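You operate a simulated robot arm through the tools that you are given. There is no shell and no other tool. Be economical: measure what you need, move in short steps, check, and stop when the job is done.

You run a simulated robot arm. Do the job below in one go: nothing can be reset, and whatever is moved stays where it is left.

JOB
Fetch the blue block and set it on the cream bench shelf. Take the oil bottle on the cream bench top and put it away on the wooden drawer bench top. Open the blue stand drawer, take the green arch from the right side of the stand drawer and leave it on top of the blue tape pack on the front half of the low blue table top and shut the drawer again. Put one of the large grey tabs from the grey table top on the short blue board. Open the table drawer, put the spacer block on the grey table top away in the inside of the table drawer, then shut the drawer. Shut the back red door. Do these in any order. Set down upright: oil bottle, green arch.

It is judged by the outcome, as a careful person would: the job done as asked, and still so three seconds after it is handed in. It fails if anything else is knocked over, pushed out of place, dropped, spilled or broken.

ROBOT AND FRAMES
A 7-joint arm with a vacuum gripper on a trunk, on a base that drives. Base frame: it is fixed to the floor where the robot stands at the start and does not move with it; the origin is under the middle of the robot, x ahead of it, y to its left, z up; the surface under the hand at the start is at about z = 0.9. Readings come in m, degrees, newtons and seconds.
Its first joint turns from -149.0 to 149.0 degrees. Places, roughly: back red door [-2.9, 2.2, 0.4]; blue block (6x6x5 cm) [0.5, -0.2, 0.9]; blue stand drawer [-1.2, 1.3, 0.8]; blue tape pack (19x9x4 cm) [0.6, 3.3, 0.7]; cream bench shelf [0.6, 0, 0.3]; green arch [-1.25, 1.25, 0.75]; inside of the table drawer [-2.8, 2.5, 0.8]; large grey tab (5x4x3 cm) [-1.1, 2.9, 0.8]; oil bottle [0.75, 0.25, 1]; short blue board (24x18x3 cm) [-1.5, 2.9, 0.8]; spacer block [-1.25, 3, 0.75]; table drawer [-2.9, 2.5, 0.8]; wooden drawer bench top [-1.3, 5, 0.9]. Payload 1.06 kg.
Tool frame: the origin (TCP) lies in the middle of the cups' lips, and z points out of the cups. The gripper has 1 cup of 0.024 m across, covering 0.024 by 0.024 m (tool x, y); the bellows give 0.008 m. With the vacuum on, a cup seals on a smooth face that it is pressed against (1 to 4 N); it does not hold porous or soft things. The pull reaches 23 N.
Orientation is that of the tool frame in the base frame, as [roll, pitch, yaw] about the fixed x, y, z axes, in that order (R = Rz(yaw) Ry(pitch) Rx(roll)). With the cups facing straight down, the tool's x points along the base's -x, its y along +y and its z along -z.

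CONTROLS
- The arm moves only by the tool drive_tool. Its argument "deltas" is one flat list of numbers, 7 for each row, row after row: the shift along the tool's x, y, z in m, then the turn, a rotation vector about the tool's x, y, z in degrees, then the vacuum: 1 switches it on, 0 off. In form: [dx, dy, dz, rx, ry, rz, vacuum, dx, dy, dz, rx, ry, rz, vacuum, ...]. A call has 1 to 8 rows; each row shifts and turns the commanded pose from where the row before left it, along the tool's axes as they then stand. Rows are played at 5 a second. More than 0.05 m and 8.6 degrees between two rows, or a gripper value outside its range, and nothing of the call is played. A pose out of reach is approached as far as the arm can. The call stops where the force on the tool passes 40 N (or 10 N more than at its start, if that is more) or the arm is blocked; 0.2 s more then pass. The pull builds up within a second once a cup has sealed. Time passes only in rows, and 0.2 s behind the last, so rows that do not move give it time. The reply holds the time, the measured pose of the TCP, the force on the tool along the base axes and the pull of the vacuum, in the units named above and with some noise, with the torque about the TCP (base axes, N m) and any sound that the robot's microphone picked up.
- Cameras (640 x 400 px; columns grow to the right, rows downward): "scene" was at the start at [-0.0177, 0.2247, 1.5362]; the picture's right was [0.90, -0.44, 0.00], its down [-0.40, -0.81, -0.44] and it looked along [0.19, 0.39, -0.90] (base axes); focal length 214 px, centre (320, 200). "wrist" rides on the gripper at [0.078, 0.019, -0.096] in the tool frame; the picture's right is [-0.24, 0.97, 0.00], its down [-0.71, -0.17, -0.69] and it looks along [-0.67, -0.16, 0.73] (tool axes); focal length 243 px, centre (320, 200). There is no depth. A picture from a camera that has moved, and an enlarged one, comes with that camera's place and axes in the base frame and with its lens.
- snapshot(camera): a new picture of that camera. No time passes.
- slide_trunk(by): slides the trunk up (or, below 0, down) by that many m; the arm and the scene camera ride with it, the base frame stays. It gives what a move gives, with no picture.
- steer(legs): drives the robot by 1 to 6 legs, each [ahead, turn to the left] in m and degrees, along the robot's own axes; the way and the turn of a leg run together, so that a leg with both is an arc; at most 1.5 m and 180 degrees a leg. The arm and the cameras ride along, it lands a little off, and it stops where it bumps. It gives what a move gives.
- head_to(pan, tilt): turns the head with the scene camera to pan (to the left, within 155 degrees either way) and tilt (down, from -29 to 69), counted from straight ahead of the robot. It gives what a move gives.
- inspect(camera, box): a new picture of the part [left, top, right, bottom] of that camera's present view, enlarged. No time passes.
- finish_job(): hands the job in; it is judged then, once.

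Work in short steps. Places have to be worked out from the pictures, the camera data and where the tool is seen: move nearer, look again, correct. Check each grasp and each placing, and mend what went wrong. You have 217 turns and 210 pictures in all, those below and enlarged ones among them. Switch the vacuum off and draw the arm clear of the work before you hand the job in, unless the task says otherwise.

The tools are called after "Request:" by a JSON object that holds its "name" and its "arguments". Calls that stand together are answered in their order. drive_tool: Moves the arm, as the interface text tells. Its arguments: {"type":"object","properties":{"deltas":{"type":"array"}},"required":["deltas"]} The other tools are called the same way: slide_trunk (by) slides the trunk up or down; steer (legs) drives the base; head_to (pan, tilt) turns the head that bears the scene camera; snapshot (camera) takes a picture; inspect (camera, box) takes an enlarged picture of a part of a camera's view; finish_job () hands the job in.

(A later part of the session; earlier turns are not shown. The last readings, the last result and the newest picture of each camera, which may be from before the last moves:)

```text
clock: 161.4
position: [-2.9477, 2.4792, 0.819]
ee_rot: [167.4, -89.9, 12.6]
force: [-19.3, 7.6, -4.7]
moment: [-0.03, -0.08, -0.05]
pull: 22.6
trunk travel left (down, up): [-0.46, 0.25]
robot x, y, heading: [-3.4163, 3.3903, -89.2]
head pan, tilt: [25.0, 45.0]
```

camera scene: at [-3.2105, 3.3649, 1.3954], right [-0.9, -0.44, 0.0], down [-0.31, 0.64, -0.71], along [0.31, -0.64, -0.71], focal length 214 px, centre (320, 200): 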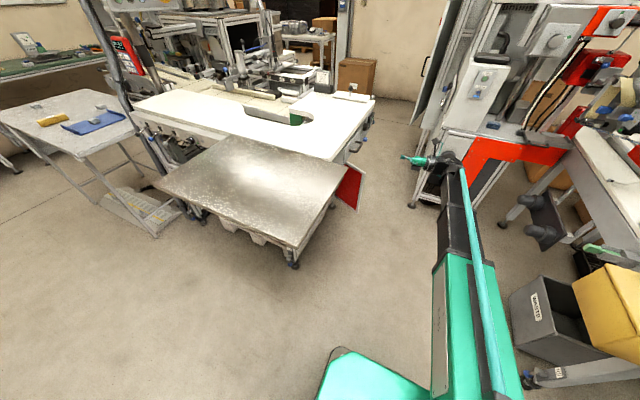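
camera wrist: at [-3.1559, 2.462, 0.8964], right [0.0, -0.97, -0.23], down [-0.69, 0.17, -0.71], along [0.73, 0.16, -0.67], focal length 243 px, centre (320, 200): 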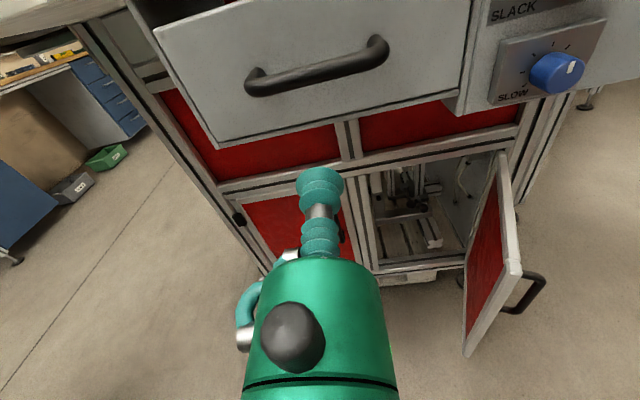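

Sealed on the drawer front. Pull it out slowly.

Request:
{"name": "drive_tool", "arguments": {"deltas": [0, 0, -0.008, 0, 0, 0, 1, 0, 0, -0.015, 0, 0, 0, 1, 0, 0, -0.02, 0, 0, 0, 1, 0, 0, -0.025, 0, 0, 0, 1, 0, 0, -0.025, 0, 0, 0, 1, 0, 0, -0.025, 0, 0, 0, 1]}}

Request:
{"name": "snapshot", "arguments": {"camera": "wrist"}}

```text
clock: 162.8
position: [-3.0638, 2.4776, 0.8189]
ee_rot: [150.6, -89.9, 29.3]
force: [-0.9, 6.2, 1.7]
moment: [-0.02, 0.0, -0.01]
pull: 22.6
trunk travel left (down, up): [-0.46, 0.25]
robot x, y, heading: [-3.4159, 3.3906, -89.2]
head pan, tilt: [25.0, 45.0]
```

```text
145 pictures are left
camera wrist: at [-3.1598, 2.4599, 0.8982], right [0.0, -0.97, -0.23], down [-0.69, 0.17, -0.71], along [0.73, 0.16, -0.67], focal length 243 px, centre (320, 200)
```

wrist: 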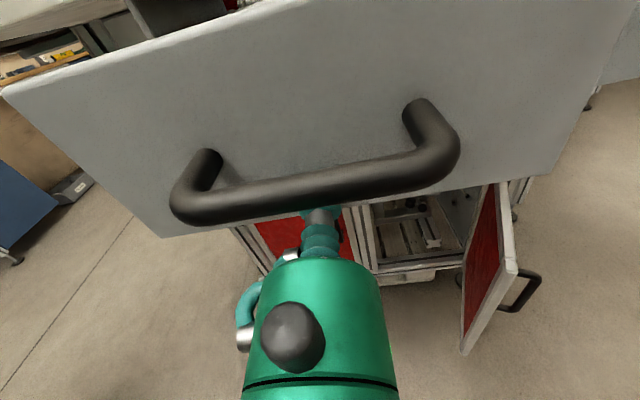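

The drawer follows. Pull another 0.12 m.

Request:
{"name": "drive_tool", "arguments": {"deltas": [0, 0, -0.025, 0, 0, 0, 1, 0, 0, -0.025, 0, 0, 0, 1, 0, 0, -0.025, 0, 0, 0, 1, 0, 0, -0.025, 0, 0, 0, 1, 0, 0, -0.02, 0, 0, 0, 1]}}

Request:
{"name": "snapshot", "arguments": {"camera": "scene"}}

```text
clock: 164.0
position: [-3.185, 2.4789, 0.8192]
ee_rot: [174.4, -89.9, 5.5]
force: [-0.3, -0.2, -0.2]
moment: [-0.04, -0.01, 0.0]
pull: 0.0
trunk travel left (down, up): [-0.46, 0.25]
robot x, y, heading: [-3.4149, 3.394, -88.9]
head pan, tilt: [25.0, 45.0]
```

```text
144 pictures are left
camera scene: at [-3.2108, 3.3646, 1.3953], right [-0.9, -0.44, 0.0], down [-0.31, 0.64, -0.71], along [0.31, -0.64, -0.71], focal length 214 px, centre (320, 200)
```

scene: 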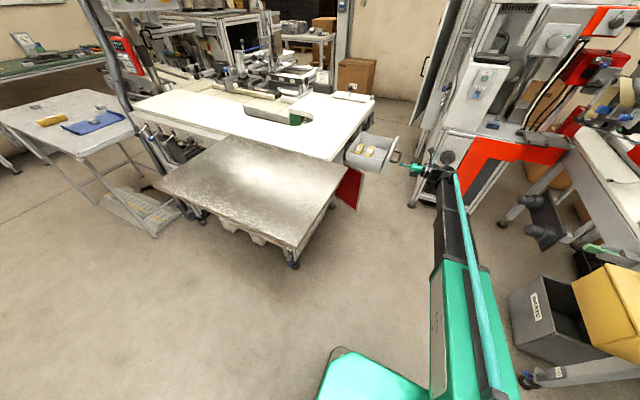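

The drawer reached its stop and the cup let go. Vacuum off, back off slightly, raise and look into the drawer.

Request:
{"name": "drive_tool", "arguments": {"deltas": [0, 0, -0.02, 0, 0, 0, 0, 0, 0, -0.02, 0, 0, 0, 0]}}

Request:
{"name": "slide_trunk", "arguments": {"by": 0.25}}

Request:
{"name": "snapshot", "arguments": {"camera": "wrist"}}

```text
clock: 164.6
position: [-3.2237, 2.4778, 0.8198]
ee_rot: [171.2, -89.9, 8.8]
force: [-0.2, 0.7, -0.3]
moment: [0.0, 0.0, 0.01]
pull: 0.0
trunk travel left (down, up): [-0.46, 0.25]
robot x, y, heading: [-3.4157, 3.3898, -89.1]
head pan, tilt: [25.0, 45.0]
```

```text
clock: 167.2
position: [-3.2232, 2.4787, 1.0704]
ee_rot: [170.9, -89.9, 8.8]
force: [0.7, 1.1, 0.6]
moment: [0.01, -0.02, -0.01]
pull: 0.1
trunk travel left (down, up): [-0.71, 0.0]
robot x, y, heading: [-3.411, 3.3932, -88.9]
head pan, tilt: [25.0, 45.0]
```

```text
143 pictures are left
camera wrist: at [-3.3184, 2.4604, 1.1489], right [0.0, -0.97, -0.23], down [-0.69, 0.17, -0.71], along [0.73, 0.16, -0.67], focal length 243 px, centre (320, 200)
```

wrist: 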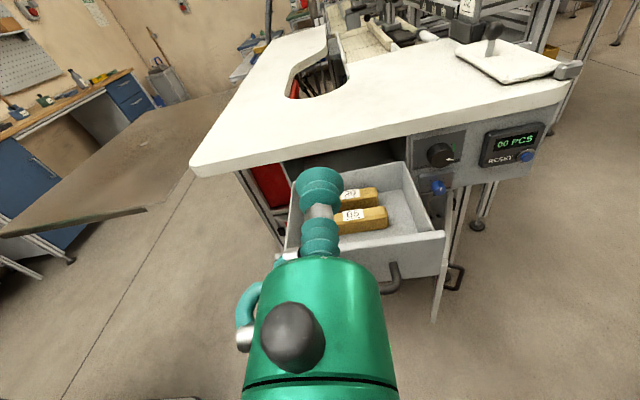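

Drawer is open; two yellow spacers sit toward the back, with ~7 cm free in front of them. I bring the tool back to pointing down and retract it a bit.

Request:
{"name": "drive_tool", "arguments": {"deltas": [0, -0.04, 0, 0, -8.5, 0, 0, 0, -0.04, 0, 0, -8.5, 0, 0, 0, -0.04, 0, 0, -8.5, 0, 0, 0, -0.04, 0, 0, -8.5, 0, 0, 0, -0.04, 0, 0, -8.5, 0, 0, 0, -0.04, 0, 0, -8.5, 0, 0, 0, 0, 0, 0, -8.5, 0, 0, 0, 0, 0, 0, -8.5, 0, 0]}}

Request:
{"name": "drive_tool", "arguments": {"deltas": [0, -0.02, 0, 0, -8.5, 0, 0, 0, -0.02, -0.03, 0, -8.5, 0, 0, 0, 0, -0.04, 0, -5, 0, 0]}}

```text
clock: 169.0
position: [-3.2248, 2.7193, 1.071]
ee_rot: [-179.9, -21.6, -0.1]
force: [0.4, 0.6, 0.2]
moment: [-0.04, 0.02, 0.01]
pull: 0.0
trunk travel left (down, up): [-0.71, 0.0]
robot x, y, heading: [-3.4153, 3.3904, -89.0]
head pan, tilt: [25.0, 45.0]
```

```text
clock: 169.8
position: [-3.2334, 2.7598, 1.1393]
ee_rot: [180.0, 0.3, -0.1]
force: [-0.1, 0.8, 0.0]
moment: [0.01, -0.03, -0.01]
pull: 0.0
trunk travel left (down, up): [-0.71, 0.0]
robot x, y, heading: [-3.414, 3.3906, -89.1]
head pan, tilt: [25.0, 45.0]
```

Drive back to the grey table: back up, turn left to face +x, go 2.1 m.

Request:
{"name": "steer", "arguments": {"legs": [[-0.22, 0], [0, 89], [1.05, 0], [1.05, 0]]}}

Request:
{"name": "head_to", "arguments": {"pan": -80, "tilt": 50}}

Request:
{"name": "snapshot", "arguments": {"camera": "scene"}}

```text
clock: 185.2
position: [-0.7137, 3.7503, 1.1379]
ee_rot: [-180.0, 0.1, 88.1]
force: [0.4, 0.4, 1.1]
moment: [0.0, 0.0, 0.0]
pull: 0.0
trunk travel left (down, up): [-0.71, 0.0]
robot x, y, heading: [-1.3521, 3.588, -0.9]
head pan, tilt: [25.0, 45.0]
```

```text
clock: 187.0
position: [-0.7145, 3.7506, 1.1388]
ee_rot: [180.0, 0.1, 88.0]
force: [-0.2, -1.0, 0.3]
moment: [-0.02, 0.02, 0.01]
pull: 0.0
trunk travel left (down, up): [-0.71, 0.0]
robot x, y, heading: [-1.3516, 3.5869, -0.6]
head pan, tilt: [-80.0, 50.0]
```

```text
142 pictures are left
camera scene: at [-1.3817, 3.6832, 1.6384], right [-0.99, -0.16, 0.0], down [-0.12, 0.76, -0.64], along [0.1, -0.63, -0.77], focal length 214 px, centre (320, 200)
```

scene: 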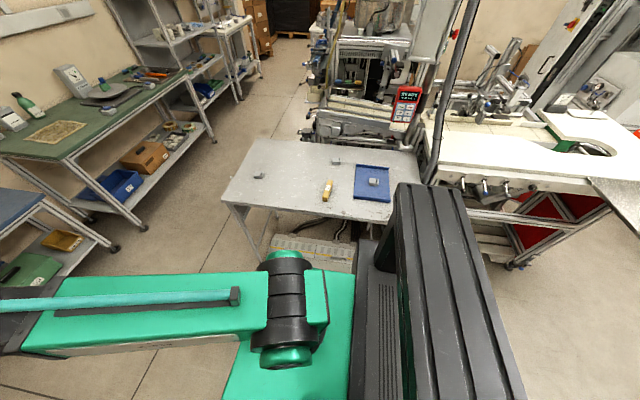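

Spacer ≈(-1.31, 2.97). I swing the arm around to the right side over the grey table.

Request:
{"name": "drive_tool", "arguments": {"deltas": [-0.048, 0, 0, 0, 0, 0, 0, -0.048, 0, 0, 0, 0, 0, 0, -0.048, 0, 0, 0, 0, 0, 0, -0.048, 0, 0, 0, 0, 0, 0, -0.048, 0, 0, 0, 0, 0, 0, -0.048, 0, 0, 0, 0, 0, 0, -0.048, 0, 0, 0, 0, 0, 0, -0.048, 0, 0, 0, 0, 0, 0]}}

Request:
{"name": "drive_tool", "arguments": {"deltas": [-0.039, -0.029, 0, 0, 0, 0, 0, -0.039, -0.029, 0, 0, 0, 0, 0, -0.039, -0.029, 0, 0, 0, 0, 0, -0.039, -0.029, 0, 0, 0, 0, 0, -0.039, -0.029, 0, 0, 0, 0, 0, -0.039, -0.029, 0, 0, 0, 0, 0, -0.039, -0.029, 0, 0, 0, 0, 0, -0.039, -0.029, 0, 0, 0, 0, 0]}}

Request:
{"name": "drive_tool", "arguments": {"deltas": [-0.02, -0.045, 0, 0, 0, 0, 0, -0.02, -0.045, 0, 0, 0, 0, 0, -0.01, -0.045, 0, 0, 0, 0, 0, 0, -0.045, 0, 0, 0, 0, 0, 0, -0.045, 0, 0, 0, 0, 0, 0, -0.045, 0, 0, 0, 0, 0, 0, -0.045, 0, 0, 0, 0, 0, 0, -0.03, 0, 0, 0, 0, 0]}}

Request:
{"name": "snapshot", "arguments": {"camera": "wrist"}}

```text
clock: 188.8
position: [-0.7274, 3.3627, 1.1381]
ee_rot: [-180.0, 0.2, 88.1]
force: [0.2, 0.4, -0.1]
moment: [0.01, -0.02, -0.01]
pull: 0.0
trunk travel left (down, up): [-0.71, 0.0]
robot x, y, heading: [-1.351, 3.5908, -0.8]
head pan, tilt: [-80.0, 50.0]
```

```text
clock: 190.6
position: [-0.9679, 3.0628, 1.1383]
ee_rot: [180.0, 0.0, 88.1]
force: [0.6, 0.1, -0.2]
moment: [-0.01, 0.01, 0.02]
pull: 0.1
trunk travel left (down, up): [-0.71, 0.0]
robot x, y, heading: [-1.3531, 3.5874, -0.8]
head pan, tilt: [-80.0, 50.0]
```

```text
clock: 192.4
position: [-1.3159, 3.0226, 1.1388]
ee_rot: [179.9, 0.1, 88.1]
force: [-0.4, -0.2, 0.3]
moment: [-0.01, 0.0, 0.0]
pull: 0.1
trunk travel left (down, up): [-0.71, 0.0]
robot x, y, heading: [-1.3525, 3.589, -0.6]
head pan, tilt: [-80.0, 50.0]
```

```text
141 pictures are left
camera wrist: at [-1.2949, 3.1008, 1.2341], right [0.96, -0.27, 0.0], down [-0.19, -0.7, 0.69], along [-0.18, -0.66, -0.73], focal length 243 px, centre (320, 200)
```

wrist: 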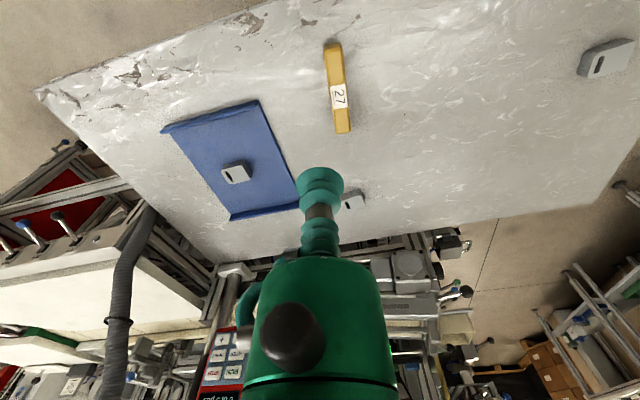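

Spacer centre ≈(-1.304, 2.975). It looks narrow; I lower and take a close look.

Request:
{"name": "slide_trunk", "arguments": {"by": -0.18}}

Request:
{"name": "inspect", "arguments": {"camera": "wrist", "box": [220, 0, 440, 180]}}

```text
clock: 194.4
position: [-1.3166, 3.0219, 0.9587]
ee_rot: [-180.0, 0.2, 88.1]
force: [0.0, 0.2, -0.2]
moment: [-0.01, -0.03, -0.01]
pull: 0.1
trunk travel left (down, up): [-0.53, 0.18]
robot x, y, heading: [-1.3522, 3.5905, -0.8]
head pan, tilt: [-80.0, 50.0]
```

```text
2.22 times, centred on (330, 90) of wrist
camera zoom: at [-1.2941, 3.1007, 1.0541], right [0.96, -0.27, 0.0], down [-0.19, -0.7, 0.69], along [-0.18, -0.66, -0.73], focal length 539 px, centre (298, 444)
```

zoom: 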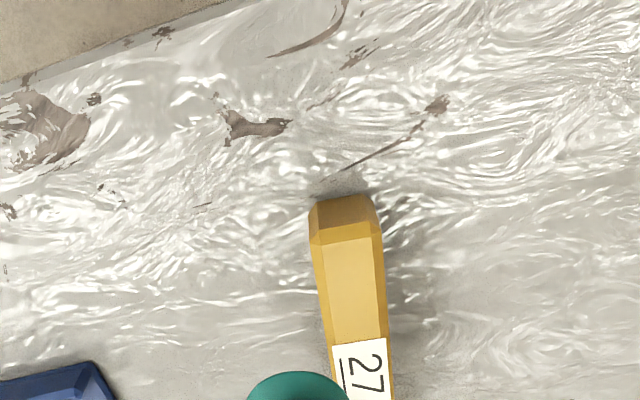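

I zoom tighter to measure the flat top width.

Request:
{"name": "inspect", "arguments": {"camera": "wrist", "box": [310, 70, 390, 190]}}

```text
3.33 times, centred on (350, 130) of wrist
camera zoom: at [-1.2941, 3.1007, 1.0541], right [0.96, -0.27, 0.0], down [-0.19, -0.7, 0.69], along [-0.18, -0.66, -0.73], focal length 809 px, centre (220, 433)
```

zoom: 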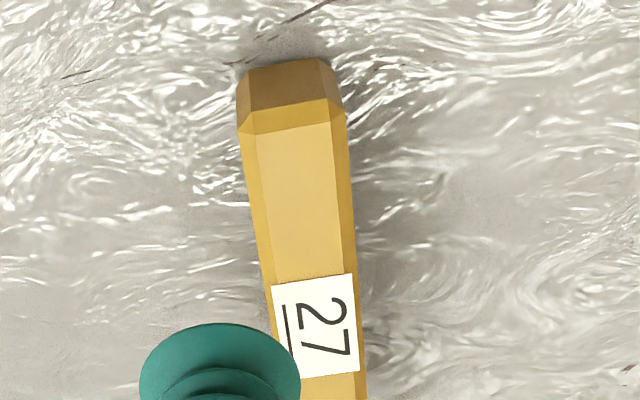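

Flat top ≈2–2.5 cm wide. I move over the label centre (-1.304, 2.956), lower a little and check alignment.

Request:
{"name": "drive_tool", "arguments": {"deltas": [-0.033, 0.0074, 0, 0, 0, 0, 0, -0.033, 0.0074, 0.02, 0, 0, 0, 0, 0, 0, 0.025, 0, 0, 0, 0, 0, 0, 0, 0, 0, 0, 0]}}

Request:
{"name": "inspect", "arguments": {"camera": "wrist", "box": [270, 40, 390, 220]}}

```text
clock: 195.4
position: [-1.3032, 2.9568, 0.9146]
ee_rot: [180.0, 0.0, 88.1]
force: [0.1, 0.6, 0.5]
moment: [0.0, -0.03, 0.01]
pull: 0.2
trunk travel left (down, up): [-0.53, 0.18]
robot x, y, heading: [-1.3518, 3.5899, -0.9]
head pan, tilt: [-80.0, 50.0]
```

```text
2.22 times, centred on (330, 130) of wrist
camera zoom: at [-1.2824, 3.0351, 1.0091], right [0.96, -0.27, 0.0], down [-0.19, -0.7, 0.69], along [-0.18, -0.66, -0.73], focal length 539 px, centre (298, 356)
```

zoom: 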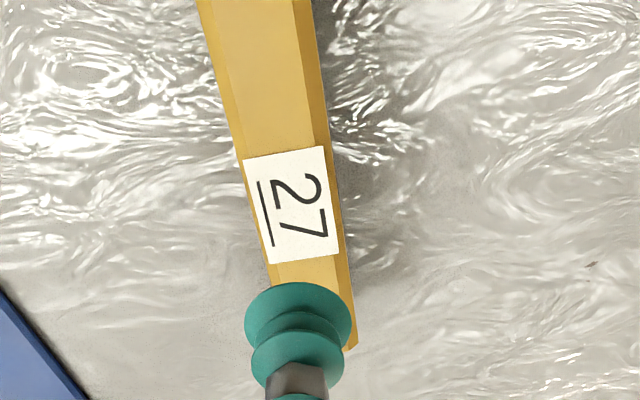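

Label centre at (-1.304, 2.963, 0.865). I adjust and press down with vacuum.

Request:
{"name": "drive_tool", "arguments": {"deltas": [0.006, -0.001, 0.03, 0, 0, 0, 1, 0, 0, 0.012, 0, 0, 0, 1, 0, 0, 0.005, 0, 0, 0, 1, 0, 0, 0.004, 0, 0, 0, 1, 0, 0, 0, 0, 0, 0, 1, 0, 0, 0, 0, 0, 0, 1]}}

Request:
{"name": "inspect", "arguments": {"camera": "wrist", "box": [270, 40, 390, 220]}}

```text
clock: 196.8
position: [-1.3045, 2.9609, 0.8628]
ee_rot: [-180.0, 0.2, 88.2]
force: [1.1, -5.7, 14.1]
moment: [0.01, -0.01, 0.0]
pull: 23.2
trunk travel left (down, up): [-0.53, 0.18]
robot x, y, heading: [-1.351, 3.5872, -0.7]
head pan, tilt: [-80.0, 50.0]
```

```text
2.22 times, centred on (330, 130) of wrist
camera zoom: at [-1.2824, 3.0398, 0.9585], right [0.96, -0.27, 0.0], down [-0.19, -0.7, 0.69], along [-0.18, -0.66, -0.73], focal length 539 px, centre (298, 356)
```

zoom: 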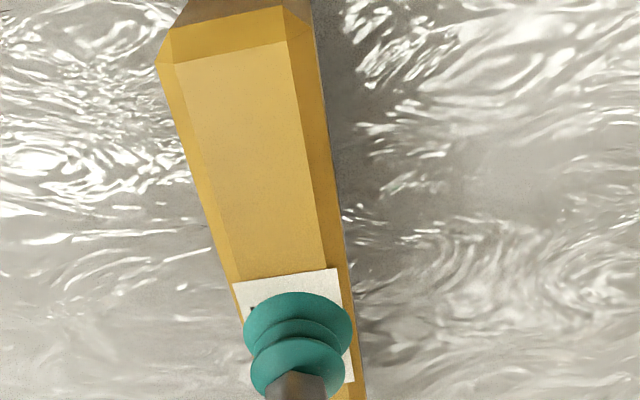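

Held. Lift it and check.

Request:
{"name": "drive_tool", "arguments": {"deltas": [0, 0, -0.01, 0, 0, 0, 1, 0, 0, -0.03, 0, 0, 0, 1, 0, 0, -0.04, 0, 0, 0, 1, 0, 0, -0.04, 0, 0, 0, 1, 0, 0, -0.04, 0, 0, 0, 1]}}

Request:
{"name": "slide_trunk", "arguments": {"by": 0.18}}

Request:
{"name": "snapshot", "arguments": {"camera": "wrist"}}

```text
clock: 198.0
position: [-1.3055, 2.9616, 1.0222]
ee_rot: [-180.0, 0.0, 88.2]
force: [0.0, -0.3, -1.1]
moment: [-0.01, 0.0, -0.02]
pull: 23.1
trunk travel left (down, up): [-0.53, 0.18]
robot x, y, heading: [-1.3539, 3.59, -1.0]
head pan, tilt: [-80.0, 50.0]
```

```text
clock: 200.0
position: [-1.3068, 2.961, 1.2015]
ee_rot: [179.9, 0.1, 88.2]
force: [-0.3, -0.5, -1.2]
moment: [-0.02, -0.02, -0.02]
pull: 22.4
trunk travel left (down, up): [-0.71, 0.0]
robot x, y, heading: [-1.3489, 3.5892, -0.9]
head pan, tilt: [-80.0, 50.0]
```

```text
136 pictures are left
camera wrist: at [-1.2844, 3.0403, 1.2964], right [0.96, -0.27, 0.0], down [-0.19, -0.7, 0.69], along [-0.18, -0.66, -0.73], focal length 243 px, centre (320, 200)
```

wrist: 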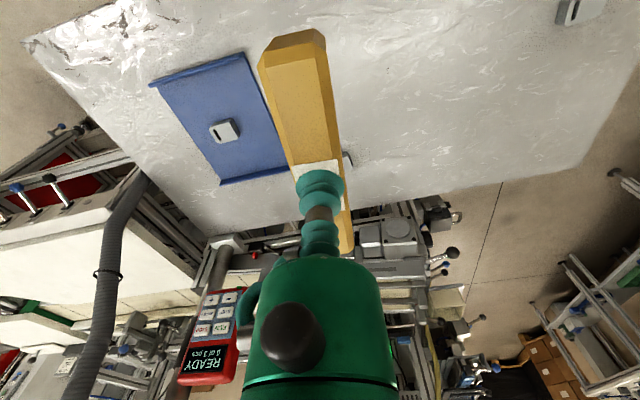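

Spacer held near its middle, axis ≈5° off the tool x. I swing the arm back to the robot's front.

Request:
{"name": "drive_tool", "arguments": {"deltas": [0.0, 0.045, 0, 0, 0, 0, 1, 0, 0.045, 0, 0, 0, 0, 1, 0, 0.045, 0, 0, 0, 0, 1, 0, 0.045, 0, 0, 0, 0, 1, 0.01, 0.045, 0, 0, 0, 0, 1, 0.02, 0.045, 0, 0, 0, 0, 1, 0.02, 0.045, 0, 0, 0, 0, 1, 0.03, 0.035, 0, 0, 0, 0, 1]}}

Request:
{"name": "drive_tool", "arguments": {"deltas": [0.039, 0.029, 0, 0, 0, 0, 1, 0.039, 0.029, 0, 0, 0, 0, 1, 0.039, 0.029, 0, 0, 0, 0, 1, 0.039, 0.029, 0, 0, 0, 0, 1, 0.039, 0.029, 0, 0, 0, 0, 1, 0.039, 0.029, 0, 0, 0, 0, 1, 0.039, 0.029, 0, 0, 0, 0, 1, 0.045, 0.01, 0, 0, 0, 0, 1]}}

Request:
{"name": "steer", "arguments": {"legs": [[-1.02, 0], [-1.02, 0]]}}

```text
clock: 201.8
position: [-0.9509, 3.0324, 1.2027]
ee_rot: [179.9, 0.1, 88.1]
force: [0.1, 0.0, -1.3]
moment: [-0.01, 0.02, 0.01]
pull: 23.5
trunk travel left (down, up): [-0.71, 0.0]
robot x, y, heading: [-1.3529, 3.5858, -0.5]
head pan, tilt: [-80.0, 50.0]
```

```text
clock: 203.6
position: [-0.7322, 3.3421, 1.1978]
ee_rot: [-180.0, 0.2, 88.1]
force: [-0.2, -0.2, -1.9]
moment: [-0.02, -0.01, -0.02]
pull: 22.5
trunk travel left (down, up): [-0.71, 0.0]
robot x, y, heading: [-1.3508, 3.5858, -1.0]
head pan, tilt: [-80.0, 50.0]
```

```text
clock: 213.8
position: [-2.7919, 3.3852, 1.199]
ee_rot: [180.0, 0.1, 88.4]
force: [-0.3, -1.4, -1.5]
moment: [-0.02, 0.02, -0.02]
pull: 22.9
trunk travel left (down, up): [-0.71, 0.0]
robot x, y, heading: [-3.4165, 3.6321, -0.3]
head pan, tilt: [-80.0, 50.0]
```

Turn right to face -y and advance 0.35 m; then look.

Request:
{"name": "steer", "arguments": {"legs": [[0, -89], [0.33, 0]]}}

Request:
{"name": "drive_tool", "arguments": {"deltas": [0, 0, 0, 0, 0, -8, 1, 0, 0, 0, 0, 0, -8, 1, 0, 0, 0, 0, 0, -8, 1, 0, 0, 0, 0, 0, -8, 1, 0, 0, 0, 0, 0, -8, 1, 0, 0, 0, 0, 0, -8, 1, 0, 0, 0, 0, 0, -8, 1, 0, 0, 0, 0, 0, -8, 1]}}

Request:
{"name": "drive_tool", "arguments": {"deltas": [0, 0, 0, 0, 0, -8, 1, 0, 0, 0, 0, 0, -8, 1, 0, 0, 0, 0, 0, -8, 1, 0, 0, 0, 0, 0, -6, 1]}}

Request:
{"name": "head_to", "arguments": {"pan": 25, "tilt": 45}}

Request:
{"name": "snapshot", "arguments": {"camera": "scene"}}

```text
clock: 219.7
position: [-3.6214, 2.6708, 1.1972]
ee_rot: [-180.0, 0.1, 1.0]
force: [-0.8, 0.5, -0.5]
moment: [0.02, -0.03, 0.01]
pull: 22.8
trunk travel left (down, up): [-0.71, 0.0]
robot x, y, heading: [-3.4009, 3.304, -88.0]
head pan, tilt: [-80.0, 50.0]
```

```text
clock: 221.5
position: [-3.6186, 2.6707, 1.1988]
ee_rot: [-179.9, 0.1, 65.2]
force: [-0.2, 1.0, -0.2]
moment: [0.0, 0.04, 0.01]
pull: 23.5
trunk travel left (down, up): [-0.71, 0.0]
robot x, y, heading: [-3.4051, 3.3034, -88.0]
head pan, tilt: [-80.0, 50.0]
```

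```text
clock: 222.5
position: [-3.6207, 2.6706, 1.1988]
ee_rot: [-179.9, 0.0, 95.2]
force: [-0.4, 0.4, -2.2]
moment: [0.01, 0.02, 0.03]
pull: 22.9
trunk travel left (down, up): [-0.71, 0.0]
robot x, y, heading: [-3.4051, 3.3033, -88.1]
head pan, tilt: [-80.0, 50.0]
```

```text
clock: 224.3
position: [-3.6197, 2.6704, 1.1987]
ee_rot: [-179.9, 0.1, 95.1]
force: [-0.9, -0.1, -1.0]
moment: [0.01, 0.02, -0.01]
pull: 23.1
trunk travel left (down, up): [-0.71, 0.0]
robot x, y, heading: [-3.4021, 3.3077, -88.1]
head pan, tilt: [25.0, 45.0]
```

```text
135 pictures are left
camera scene: at [-3.1972, 3.2816, 1.6453], right [-0.89, -0.45, 0.0], down [-0.32, 0.63, -0.71], along [0.32, -0.63, -0.71], focal length 214 px, centre (320, 200)
```

scene: 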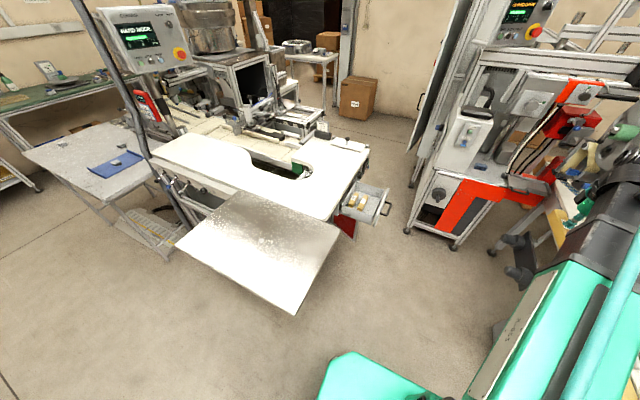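

I zoom into the drawer for geometry.

Request:
{"name": "inspect", "arguments": {"camera": "scene", "box": [320, 165, 410, 245]}}

```text
5.00 times, centred on (365, 205) of scene
camera zoom: at [-3.1972, 3.2816, 1.6453], right [-0.89, -0.45, 0.0], down [-0.32, 0.63, -0.71], along [0.32, -0.63, -0.71], focal length 1072 px, centre (95, 175)
```

zoom: 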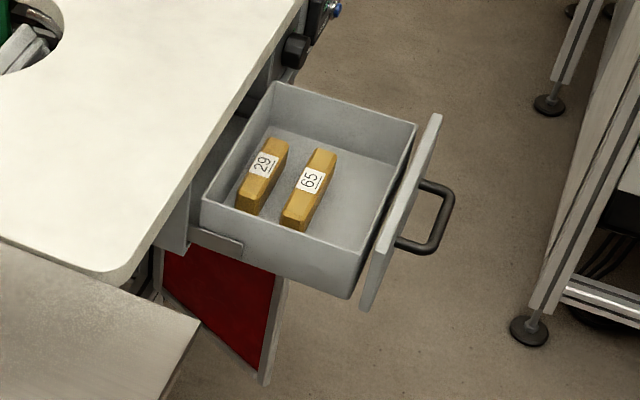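

Free strip in the drawer: x -3.115…-3.06, y 2.38–2.565. I move the spacer above (-3.088, 2.466).

Request:
{"name": "drive_tool", "arguments": {"deltas": [-0.0209, 0.0426, 0, 0, 0, 0, 1, -0.0209, 0.0426, 0, 0, 0, 0, 1, -0.0209, 0.0426, 0, 0, 0, 0, 1, -0.0209, 0.0426, 0, 0, 0, 0, 1, -0.0209, 0.0426, 0, 0, 0, 0, 1, -0.0209, 0.0426, 0, 0, 0, 0, 1]}}

Request:
{"name": "drive_tool", "arguments": {"deltas": [-0.0209, 0.0426, 0, 0, 0, 0, 1, -0.0209, 0.0426, 0, 0, 0, 0, 1, -0.0209, 0.0426, 0, 0, 0, 0, 1, -0.0209, 0.0426, 0, 0, 0, 0, 1, -0.0209, 0.0426, 0, 0, 0, 0, 1, -0.0209, 0.0426, 0, 0, 0, 0, 1, 0, 0, 0.04, 0, 0, 0, 1, 0, 0, 0.04, 0, 0, 0, 1]}}

Request:
{"name": "snapshot", "arguments": {"camera": "wrist"}}

Request:
{"name": "inspect", "arguments": {"camera": "scene", "box": [320, 165, 410, 245]}}

```text
clock: 225.7
position: [-3.355, 2.5699, 1.1985]
ee_rot: [-179.8, 0.0, 95.1]
force: [0.1, -0.2, -1.9]
moment: [0.02, 0.03, -0.02]
pull: 23.2
trunk travel left (down, up): [-0.71, 0.0]
robot x, y, heading: [-3.4012, 3.3022, -88.1]
head pan, tilt: [25.0, 45.0]
```

```text
clock: 227.5
position: [-3.0903, 2.4671, 1.1171]
ee_rot: [-180.0, 0.0, 94.9]
force: [0.2, -0.1, -1.0]
moment: [-0.03, -0.02, 0.03]
pull: 22.7
trunk travel left (down, up): [-0.71, 0.0]
robot x, y, heading: [-3.4045, 3.3011, -88.0]
head pan, tilt: [25.0, 45.0]
```

```text
133 pictures are left
camera wrist: at [-3.0779, 2.5477, 1.2131], right [0.99, -0.15, 0.0], down [-0.11, -0.72, 0.69], along [-0.1, -0.68, -0.73], focal length 243 px, centre (320, 200)
```

wrist: 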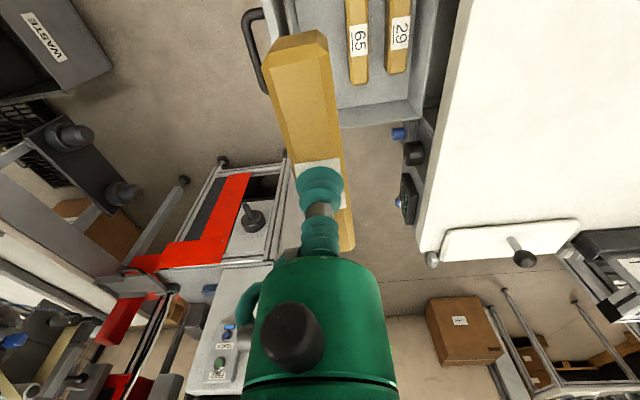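

```text
5.00 times, centred on (365, 205) of scene
camera zoom: at [-3.1968, 3.2812, 1.6453], right [-0.89, -0.46, 0.0], down [-0.32, 0.63, -0.71], along [0.32, -0.63, -0.71], focal length 1072 px, centre (95, 175)
```

zoom: 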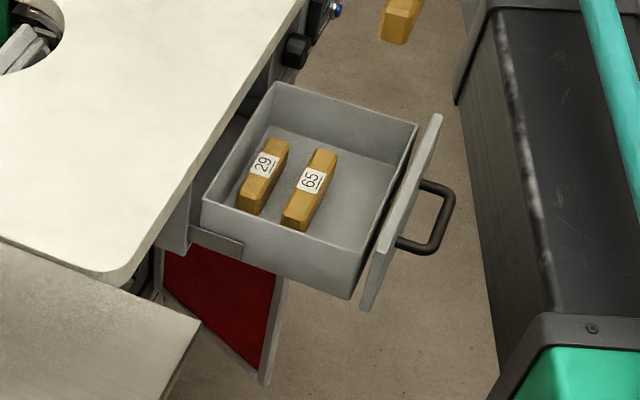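

Alignment agrees. Lower to just above the rim (TCP 0.955) and check.

Request:
{"name": "drive_tool", "arguments": {"deltas": [0, 0, 0.04, 0, 0, 0, 1, 0, 0, 0.04, 0, 0, 0, 1, 0, 0, 0.04, 0, 0, 0, 1, 0, 0, 0.04, 0, 0, 0, 1, 0, 0, 0, 0, 0, 0, 1]}}

Request:
{"name": "snapshot", "arguments": {"camera": "wrist"}}

Request:
{"name": "inspect", "arguments": {"camera": "scene", "box": [320, 165, 410, 245]}}

```text
clock: 228.7
position: [-3.0928, 2.4665, 0.9594]
ee_rot: [-179.9, 0.0, 95.0]
force: [0.2, 0.1, -1.8]
moment: [0.02, -0.03, -0.02]
pull: 23.0
trunk travel left (down, up): [-0.71, 0.0]
robot x, y, heading: [-3.4017, 3.3015, -88.0]
head pan, tilt: [25.0, 45.0]
```

```text
131 pictures are left
camera wrist: at [-3.0798, 2.547, 1.0544], right [0.99, -0.15, 0.0], down [-0.11, -0.72, 0.69], along [-0.1, -0.68, -0.73], focal length 243 px, centre (320, 200)
```

wrist: 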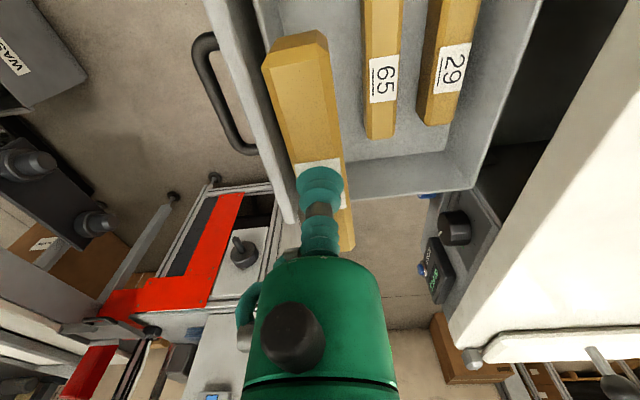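

```text
5.00 times, centred on (365, 205) of scene
camera zoom: at [-3.1971, 3.2817, 1.6453], right [-0.89, -0.46, 0.0], down [-0.32, 0.63, -0.71], along [0.32, -0.63, -0.71], focal length 1072 px, centre (95, 175)
```

zoom: 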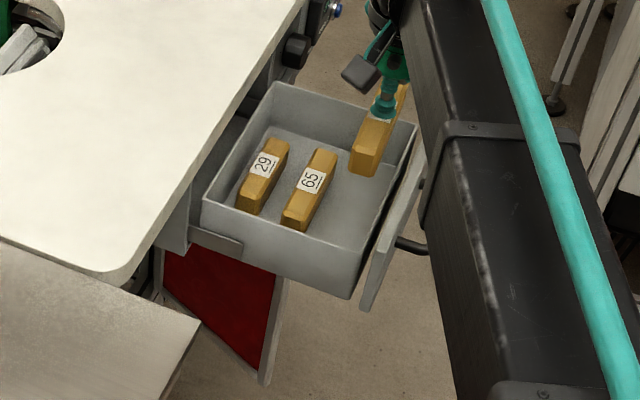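

Fine; I shift 5 mm toward +x and lower into the drawer.

Request:
{"name": "drive_tool", "arguments": {"deltas": [0, 0.005, 0.01, 0, 0, 0, 1, 0, 0, 0.03, 0, 0, 0, 1, 0, 0, 0.03, 0, 0, 0, 1, 0, 0, 0.012, 0, 0, 0, 1]}}

Request:
{"name": "inspect", "arguments": {"camera": "scene", "box": [320, 165, 410, 245]}}

```text
clock: 229.7
position: [-3.0842, 2.4671, 0.8759]
ee_rot: [-179.8, 0.0, 95.1]
force: [0.3, 0.7, -0.8]
moment: [0.02, 0.02, -0.03]
pull: 22.7
trunk travel left (down, up): [-0.71, 0.0]
robot x, y, heading: [-3.4041, 3.306, -87.9]
head pan, tilt: [25.0, 45.0]
```

```text
5.00 times, centred on (365, 205) of scene
camera zoom: at [-3.197, 3.2816, 1.6453], right [-0.89, -0.46, 0.0], down [-0.32, 0.63, -0.71], along [0.32, -0.63, -0.71], focal length 1072 px, centre (95, 175)
```

zoom: 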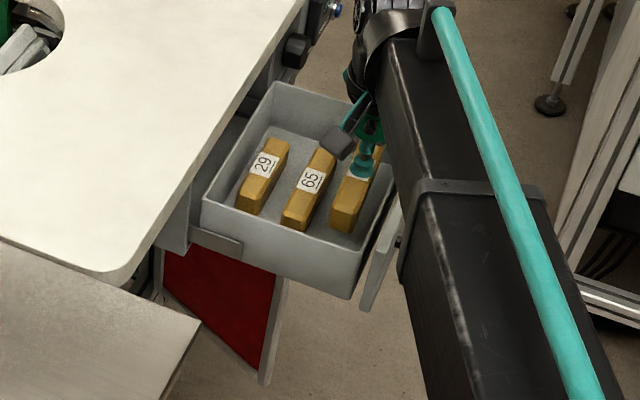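

Nicely between block 65 and the front wall. Continue down to contact.

Request:
{"name": "drive_tool", "arguments": {"deltas": [0, 0, 0.006, 0, 0, 0, 1, 0, 0, 0.004, 0, 0, 0, 1, 0, 0, 0.003, 0, 0, 0, 1, 0, 0, 0.003, 0, 0, 0, 1]}}

```text
clock: 230.7
position: [-3.0838, 2.4669, 0.8594]
ee_rot: [-180.0, 0.0, 95.0]
force: [-0.6, 0.1, -1.1]
moment: [0.02, -0.02, 0.0]
pull: 23.1
trunk travel left (down, up): [-0.71, 0.0]
robot x, y, heading: [-3.4045, 3.2983, -87.6]
head pan, tilt: [25.0, 45.0]
```

Request:
{"name": "drive_tool", "arguments": {"deltas": [0, 0, 0.003, 0, 0, 0, 1, 0, 0, 0.003, 0, 0, 0, 1, 0, 0, 0.003, 0, 0, 0, 1]}}

```text
clock: 231.5
position: [-3.0844, 2.4672, 0.85]
ee_rot: [-180.0, -0.1, 95.0]
force: [-0.8, 0.1, -1.1]
moment: [-0.03, -0.01, 0.01]
pull: 23.0
trunk travel left (down, up): [-0.71, 0.0]
robot x, y, heading: [-3.4002, 3.3058, -88.2]
head pan, tilt: [25.0, 45.0]
```

Still hanging; lower further.

Request:
{"name": "drive_tool", "arguments": {"deltas": [0, 0, 0.003, 0, 0, 0, 1, 0, 0, 0.003, 0, 0, 0, 1, 0, 0, 0.003, 0, 0, 0, 1]}}

Request:
{"name": "snapshot", "arguments": {"camera": "wrist"}}

```text
clock: 232.3
position: [-3.0842, 2.4662, 0.8441]
ee_rot: [-180.0, 0.1, 94.9]
force: [1.2, -3.3, 17.3]
moment: [0.05, -0.02, 0.0]
pull: 23.1
trunk travel left (down, up): [-0.71, 0.0]
robot x, y, heading: [-3.4051, 3.3043, -88.0]
head pan, tilt: [25.0, 45.0]
```

```text
128 pictures are left
camera wrist: at [-3.0724, 2.5468, 0.9392], right [0.99, -0.15, 0.0], down [-0.11, -0.72, 0.69], along [-0.1, -0.68, -0.73], focal length 243 px, centre (320, 200)
```

wrist: 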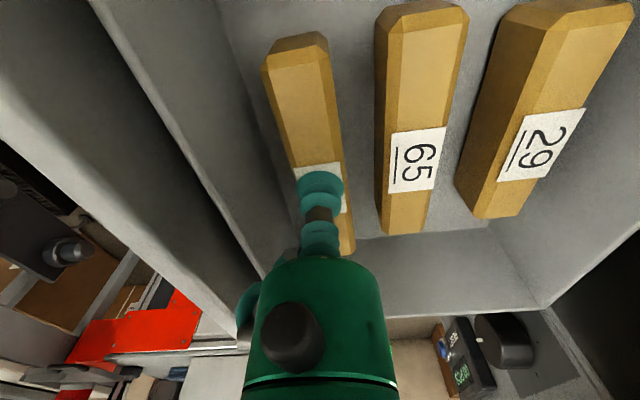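

On the drawer floor. Release, wait, and lift straight out.

Request:
{"name": "drive_tool", "arguments": {"deltas": [0, 0, -0.002, 0, 0, 0, 0, 0, 0, 0, 0, 0, 0, 0, 0, 0, 0, 0, 0, 0, 0, 0, 0, 0, 0, 0, 0, 0, 0, 0, -0.01, 0, 0, 0, 0, 0, 0, -0.045, 0, 0, 0, 0, 0, 0, -0.045, 0, 0, 0, 0, 0, 0, -0.045, 0, 0, 0, 0]}}

Request:
{"name": "drive_tool", "arguments": {"deltas": [0, 0, -0.045, 0, 0, 0, 0, 0, 0, -0.045, 0, 0, 0, 0]}}

Request:
{"name": "snapshot", "arguments": {"camera": "wrist"}}

```text
clock: 234.1
position: [-3.0839, 2.466, 0.9891]
ee_rot: [-179.9, 0.0, 94.9]
force: [-0.5, 0.0, 0.0]
moment: [0.01, -0.02, 0.0]
pull: 0.1
trunk travel left (down, up): [-0.71, 0.0]
robot x, y, heading: [-3.3997, 3.3064, -88.0]
head pan, tilt: [25.0, 45.0]
```

```text
clock: 234.7
position: [-3.0823, 2.4657, 1.0792]
ee_rot: [-179.8, 0.1, 95.0]
force: [0.6, -0.2, 0.0]
moment: [-0.01, 0.03, 0.0]
pull: 0.0
trunk travel left (down, up): [-0.71, 0.0]
robot x, y, heading: [-3.4022, 3.3008, -88.3]
head pan, tilt: [25.0, 45.0]
```

```text
127 pictures are left
camera wrist: at [-3.0707, 2.5469, 1.1744], right [0.99, -0.15, 0.0], down [-0.11, -0.72, 0.69], along [-0.1, -0.68, -0.73], focal length 243 px, centre (320, 200)
```

wrist: 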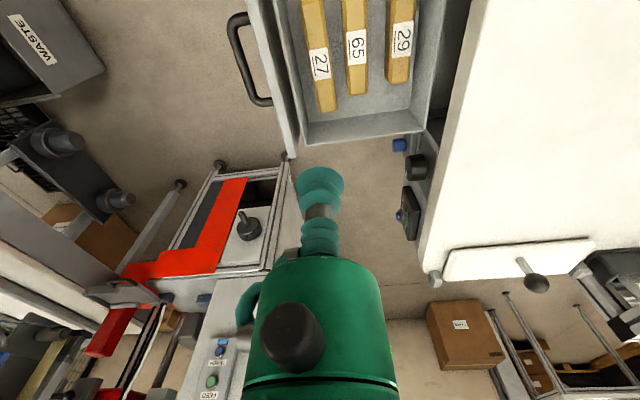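

Three spacers lined up. Now I move back out and reorient the tool horizontally (pointing +x) to push the drawer shut.

Request:
{"name": "drive_tool", "arguments": {"deltas": [0.038, -0.0207, -0.01, 0, 0, 0, 0, 0.038, -0.0207, -0.01, 0, 0, 0, 0, 0.038, -0.0207, -0.01, 0, 0, 0, 0, 0.038, -0.0207, -0.01, 0, 0, 0, 0, 0.038, -0.0207, 0, 0, 0, 0, 0, 0.038, -0.0207, 0, 0, 0, 0, 0, 0.038, -0.0207, 0, 0, 0, 0, 0]}}

Request:
{"name": "drive_tool", "arguments": {"deltas": [0, 0, 0, 0, 0, 8, 0, 0, 0, 0, 0, 0, 8, 0, 0, 0, 0, 0, 0, 8, 0, 0, 0, 0, 0, 0, 8, 0, 0, 0, 0, 0, 0, 8, 0, 0, 0, 0, 0, 0, 8, 0, 0, 0, 0, 0, 0, 8, 0, 0, 0, 0, 0, 0, 8, 0]}}

Request:
{"name": "drive_tool", "arguments": {"deltas": [0, 0, 0, 0, 0, 8, 0, 0, 0, 0, 0, 0, 8, 0, 0, 0, 0, 0, 0, 8, 0, 0, 0, 0, 0, 0, 7, 0, 0, 0, 0, 0, 8.2, 0, 0, 0, 0, 0, 0, 8.2, 0, 0, 0, 0, 0, 0, 8.2, 0, 0]}}

Request:
{"name": "drive_tool", "arguments": {"deltas": [0, 0, 0, 0, 8.2, 0, 0, 0, 0, 0, 0, 8.2, 0, 0, 0, 0, 0, 0, 8.2, 0, 0, 0, 0, 0, 0, 8.2, 0, 0, 0, 0, 0, 0, 8.2, 0, 0, 0, 0, 0, 0, 8.2, 0, 0, 0, 0, 0, 0, 8.2, 0, 0, 0, 0, 0, 0, 8.0, 0, 0]}}

```text
clock: 236.3
position: [-3.2517, 2.721, 1.1201]
ee_rot: [-179.9, 0.1, 95.1]
force: [1.3, 0.6, 0.2]
moment: [-0.01, -0.04, 0.01]
pull: 0.1
trunk travel left (down, up): [-0.71, 0.0]
robot x, y, heading: [-3.4029, 3.3008, -87.9]
head pan, tilt: [25.0, 45.0]
```

```text
clock: 238.1
position: [-3.2524, 2.7195, 1.1184]
ee_rot: [-179.9, 0.0, 30.9]
force: [0.7, 0.2, 0.6]
moment: [-0.02, -0.01, 0.0]
pull: 0.2
trunk travel left (down, up): [-0.71, 0.0]
robot x, y, heading: [-3.4031, 3.3044, -87.8]
head pan, tilt: [25.0, 45.0]
```

```text
clock: 239.7
position: [-3.2523, 2.7194, 1.1185]
ee_rot: [179.9, -24.6, 0.1]
force: [0.2, 0.3, -0.4]
moment: [-0.02, -0.01, 0.01]
pull: 0.1
trunk travel left (down, up): [-0.71, 0.0]
robot x, y, heading: [-3.4022, 3.3028, -87.7]
head pan, tilt: [25.0, 45.0]
```

```text
clock: 241.5
position: [-3.2527, 2.7183, 1.1183]
ee_rot: [33.3, -90.0, 146.8]
force: [0.2, -1.0, -0.6]
moment: [-0.04, 0.01, 0.03]
pull: 0.0
trunk travel left (down, up): [-0.71, 0.0]
robot x, y, heading: [-3.4012, 3.3012, -87.9]
head pan, tilt: [25.0, 45.0]
```

Horizontal. I align with the panel below the handle and lower the trunk to z≈0.818.

Request:
{"name": "drive_tool", "arguments": {"deltas": [0, 0.04, 0, 0, 0, 0, 0, 0, 0.04, 0, 0, 0, 0, 0, 0, 0.04, 0, 0, 0, 0, 0, 0, 0.04, 0, 0, 0, 0, 0, 0, 0.04, 0, 0, 0, 0, 0, 0, 0.04, 0, 0, 0, 0, 0]}}

Request:
{"name": "slide_trunk", "arguments": {"by": -0.3}}

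Request:
{"name": "snapshot", "arguments": {"camera": "wrist"}}

```text
clock: 242.9
position: [-3.2511, 2.4761, 1.1179]
ee_rot: [-169.1, -89.9, -10.9]
force: [0.6, 0.3, -0.1]
moment: [-0.01, 0.01, 0.02]
pull: 0.1
trunk travel left (down, up): [-0.71, 0.0]
robot x, y, heading: [-3.4032, 3.301, -87.9]
head pan, tilt: [25.0, 45.0]
```

```text
clock: 245.9
position: [-3.251, 2.4782, 0.8197]
ee_rot: [168.7, -89.9, 11.5]
force: [-0.1, -0.1, -0.4]
moment: [-0.03, -0.05, -0.01]
pull: 0.1
trunk travel left (down, up): [-0.41, 0.3]
robot x, y, heading: [-3.4014, 3.3036, -87.7]
head pan, tilt: [25.0, 45.0]
```

```text
126 pictures are left
camera wrist: at [-3.3466, 2.4596, 0.8975], right [0.0, -0.97, -0.23], down [-0.69, 0.17, -0.71], along [0.73, 0.16, -0.67], focal length 243 px, centre (320, 200)
```

wrist: 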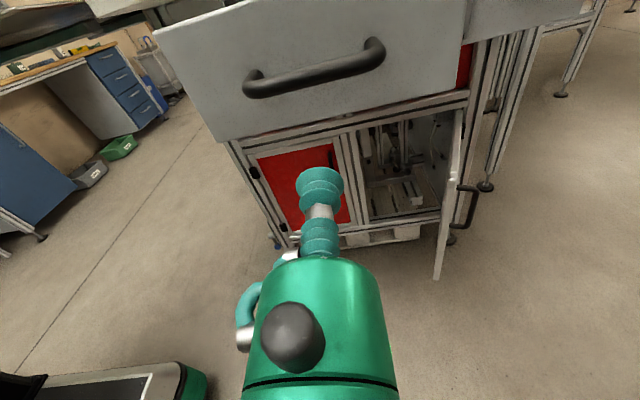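

Panel is at x≈-3.137. I advance and push the drawer in.

Request:
{"name": "drive_tool", "arguments": {"deltas": [0, 0, 0.04, 0, 0, 0, 0, 0, 0, 0.04, 0, 0, 0, 0, 0, 0, 0.025, 0, 0, 0, 0, 0, 0, 0.015, 0, 0, 0, 0, 0, 0, 0.015, 0, 0, 0, 0, 0, 0, 0.015, 0, 0, 0, 0, 0, 0, 0.02, 0, 0, 0, 0, 0, 0, 0.02, 0, 0, 0, 0]}}

Request:
{"name": "drive_tool", "arguments": {"deltas": [0, 0, 0.02, 0, 0, 0, 0, 0, 0, 0.02, 0, 0, 0, 0, 0, 0, 0.02, 0, 0, 0, 0, 0, 0, 0.02, 0, 0, 0, 0, 0, 0, 0.015, 0, 0, 0, 0, 0, 0, 0.01, 0, 0, 0, 0]}}

```text
clock: 247.7
position: [-3.0594, 2.4797, 0.818]
ee_rot: [-12.2, -90.0, -167.7]
force: [-0.7, 0.0, -0.6]
moment: [0.0, 0.01, -0.02]
pull: 0.1
trunk travel left (down, up): [-0.41, 0.3]
robot x, y, heading: [-3.4038, 3.3035, -87.9]
head pan, tilt: [25.0, 45.0]
```

```text
clock: 249.1
position: [-2.9559, 2.4778, 0.8171]
ee_rot: [173.4, -89.9, 6.7]
force: [0.0, 0.1, -0.8]
moment: [-0.02, 0.03, 0.01]
pull: 0.1
trunk travel left (down, up): [-0.41, 0.3]
robot x, y, heading: [-3.3996, 3.3022, -87.9]
head pan, tilt: [25.0, 45.0]
```

Continue until it reaches the stop.

Request:
{"name": "drive_tool", "arguments": {"deltas": [0, 0, 0.006, 0, 0, 0, 0, 0, 0, 0.005, 0, 0, 0, 0, 0, 0, 0.004, 0, 0, 0, 0]}}

Request:
{"name": "snapshot", "arguments": {"camera": "wrist"}}

Request:
{"name": "inspect", "arguments": {"camera": "scene", "box": [310, 100, 410, 220]}}

```text
clock: 249.9
position: [-2.9432, 2.4776, 0.8179]
ee_rot: [-175.8, -89.9, -4.1]
force: [-14.8, 1.2, -5.3]
moment: [-0.05, -0.14, 0.01]
pull: 0.1
trunk travel left (down, up): [-0.41, 0.3]
robot x, y, heading: [-3.4034, 3.3034, -87.9]
head pan, tilt: [25.0, 45.0]
```

```text
125 pictures are left
camera wrist: at [-3.039, 2.4592, 0.8969], right [0.0, -0.97, -0.24], down [-0.69, 0.17, -0.71], along [0.73, 0.16, -0.67], focal length 243 px, centre (320, 200)
```

wrist: 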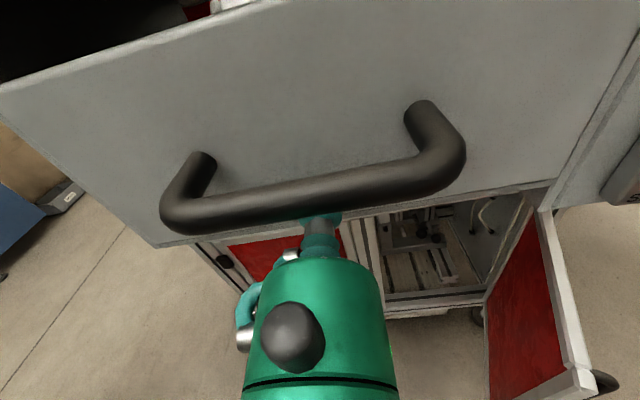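

```text
3.33 times, centred on (360, 160) of scene
camera zoom: at [-3.1981, 3.2807, 1.3454], right [-0.89, -0.45, 0.0], down [-0.32, 0.63, -0.71], along [0.32, -0.63, -0.71], focal length 715 px, centre (187, 333)
```

zoom: 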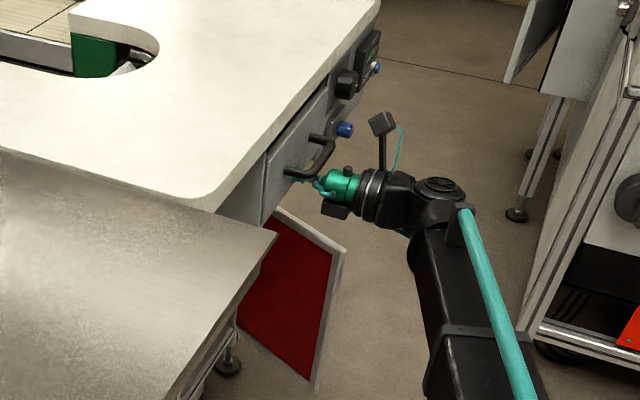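

At the stop (-15 N). I press slightly more to confirm, then back away.

Request:
{"name": "drive_tool", "arguments": {"deltas": [0, 0, 0.003, 0, 0, 0, 0, 0, 0, 0.002, 0, 0, 0, 0]}}

Request:
{"name": "drive_tool", "arguments": {"deltas": [0, 0, -0.01, 0, 0, 0, 0, 0, 0, -0.04, 0, 0, 0, 0, 0, 0, -0.05, 0, 0, 0, 0, 0, 0, -0.05, 0, 0, 0, 0, 0, 0, -0.05, 0, 0, 0, 0, 0, 0, -0.05, 0, 0, 0, 0, 0, 0, -0.05, 0, 0, 0, 0]}}

Request:
{"name": "snapshot", "arguments": {"camera": "wrist"}}

```text
clock: 250.4
position: [-2.9434, 2.4768, 0.8182]
ee_rot: [-175.9, -89.9, -4.2]
force: [-15.7, 0.7, -1.5]
moment: [-0.01, -0.05, -0.03]
pull: 0.1
trunk travel left (down, up): [-0.41, 0.3]
robot x, y, heading: [-3.4018, 3.3063, -88.1]
head pan, tilt: [25.0, 45.0]
stopped in row 2: the force on the tool passed its limit at 43 N (the readings are from after the stop); the commanded pose is now the measured one
```

```text
clock: 252.1
position: [-3.2403, 2.4785, 0.8204]
ee_rot: [179.2, -89.8, 0.9]
force: [-0.3, -0.5, 0.4]
moment: [0.0, -0.03, -0.01]
pull: 0.0
trunk travel left (down, up): [-0.41, 0.3]
robot x, y, heading: [-3.4035, 3.2989, -88.4]
head pan, tilt: [25.0, 45.0]
```

```text
123 pictures are left
camera wrist: at [-3.3355, 2.4602, 0.8993], right [0.0, -0.97, -0.24], down [-0.69, 0.17, -0.71], along [0.73, 0.16, -0.67], focal length 243 px, centre (320, 200)
```

wrist: 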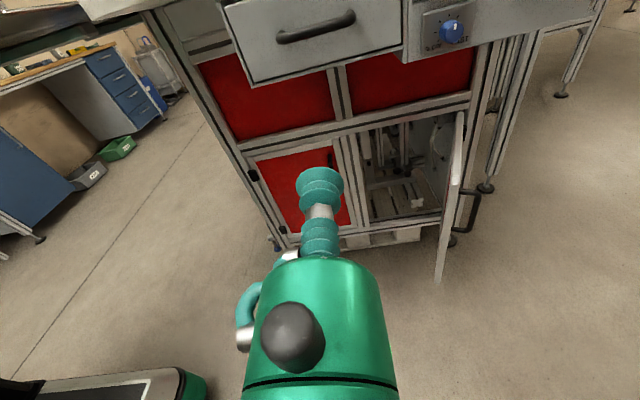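

Drawer shut. Now I zoom in on the open red door.

Request:
{"name": "inspect", "arguments": {"camera": "wrist", "box": [340, 80, 520, 300]}}

Request:
{"name": "inspect", "arguments": {"camera": "scene", "box": [310, 150, 410, 260]}}

```text
1.82 times, centred on (430, 190) of wrist
camera zoom: at [-3.3355, 2.4602, 0.8993], right [0.0, -0.97, -0.24], down [-0.69, 0.17, -0.71], along [0.73, 0.16, -0.67], focal length 441 px, centre (120, 218)
```

zoom: 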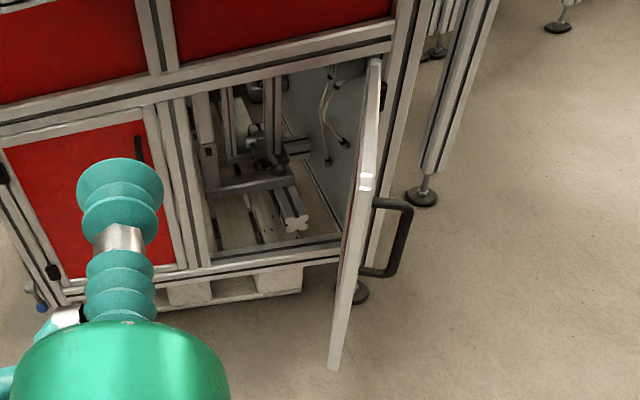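

```text
3.64 times, centred on (360, 205) of scene
camera zoom: at [-3.1972, 3.2806, 1.3453], right [-0.89, -0.45, 0.0], down [-0.32, 0.63, -0.71], along [0.32, -0.63, -0.71], focal length 780 px, centre (174, 182)
```

zoom: 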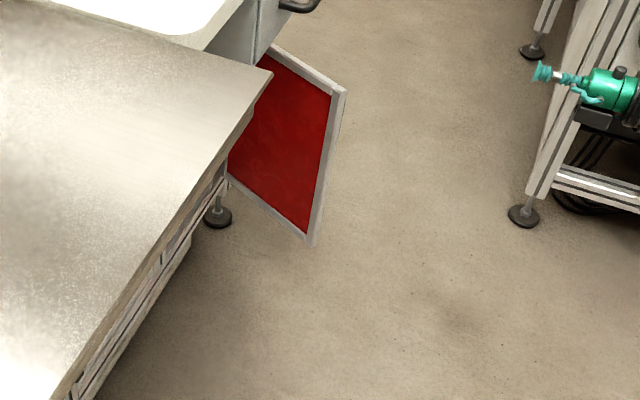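

Triangulated: door hinge ≈(-2.76, 2.19), free edge ≈(-2.996, 2.29), z 0.19–0.57, open ~67°. I'll get behind it on the -y side and sweep it to +y. First drive 0.22 m nearer and check clearance to the red machine.

Request:
{"name": "steer", "arguments": {"legs": [[0.22, 0]]}}

Request:
{"name": "head_to", "arguments": {"pan": 5, "tilt": 45}}

Request:
{"name": "snapshot", "arguments": {"camera": "scene"}}

```text
clock: 253.7
position: [-3.23, 2.2578, 0.8208]
ee_rot: [174.8, -89.9, 5.2]
force: [1.0, -0.1, 0.4]
moment: [-0.03, 0.04, 0.0]
pull: 0.1
trunk travel left (down, up): [-0.41, 0.3]
robot x, y, heading: [-3.3988, 3.0852, -88.0]
head pan, tilt: [25.0, 45.0]
```

```text
clock: 254.6
position: [-3.2293, 2.2564, 0.8197]
ee_rot: [177.6, -89.8, 2.4]
force: [0.7, 0.0, -0.4]
moment: [-0.04, 0.01, -0.02]
pull: 0.1
trunk travel left (down, up): [-0.41, 0.3]
robot x, y, heading: [-3.3908, 3.0823, -87.9]
head pan, tilt: [5.0, 45.0]
```

```text
120 pictures are left
camera scene: at [-3.2169, 3.0512, 1.3453], right [-0.99, -0.12, 0.0], down [-0.09, 0.7, -0.71], along [0.09, -0.7, -0.71], focal length 214 px, centre (320, 200)
```

scene: 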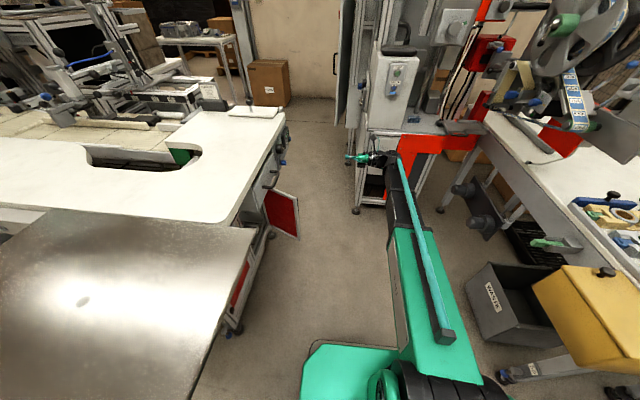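

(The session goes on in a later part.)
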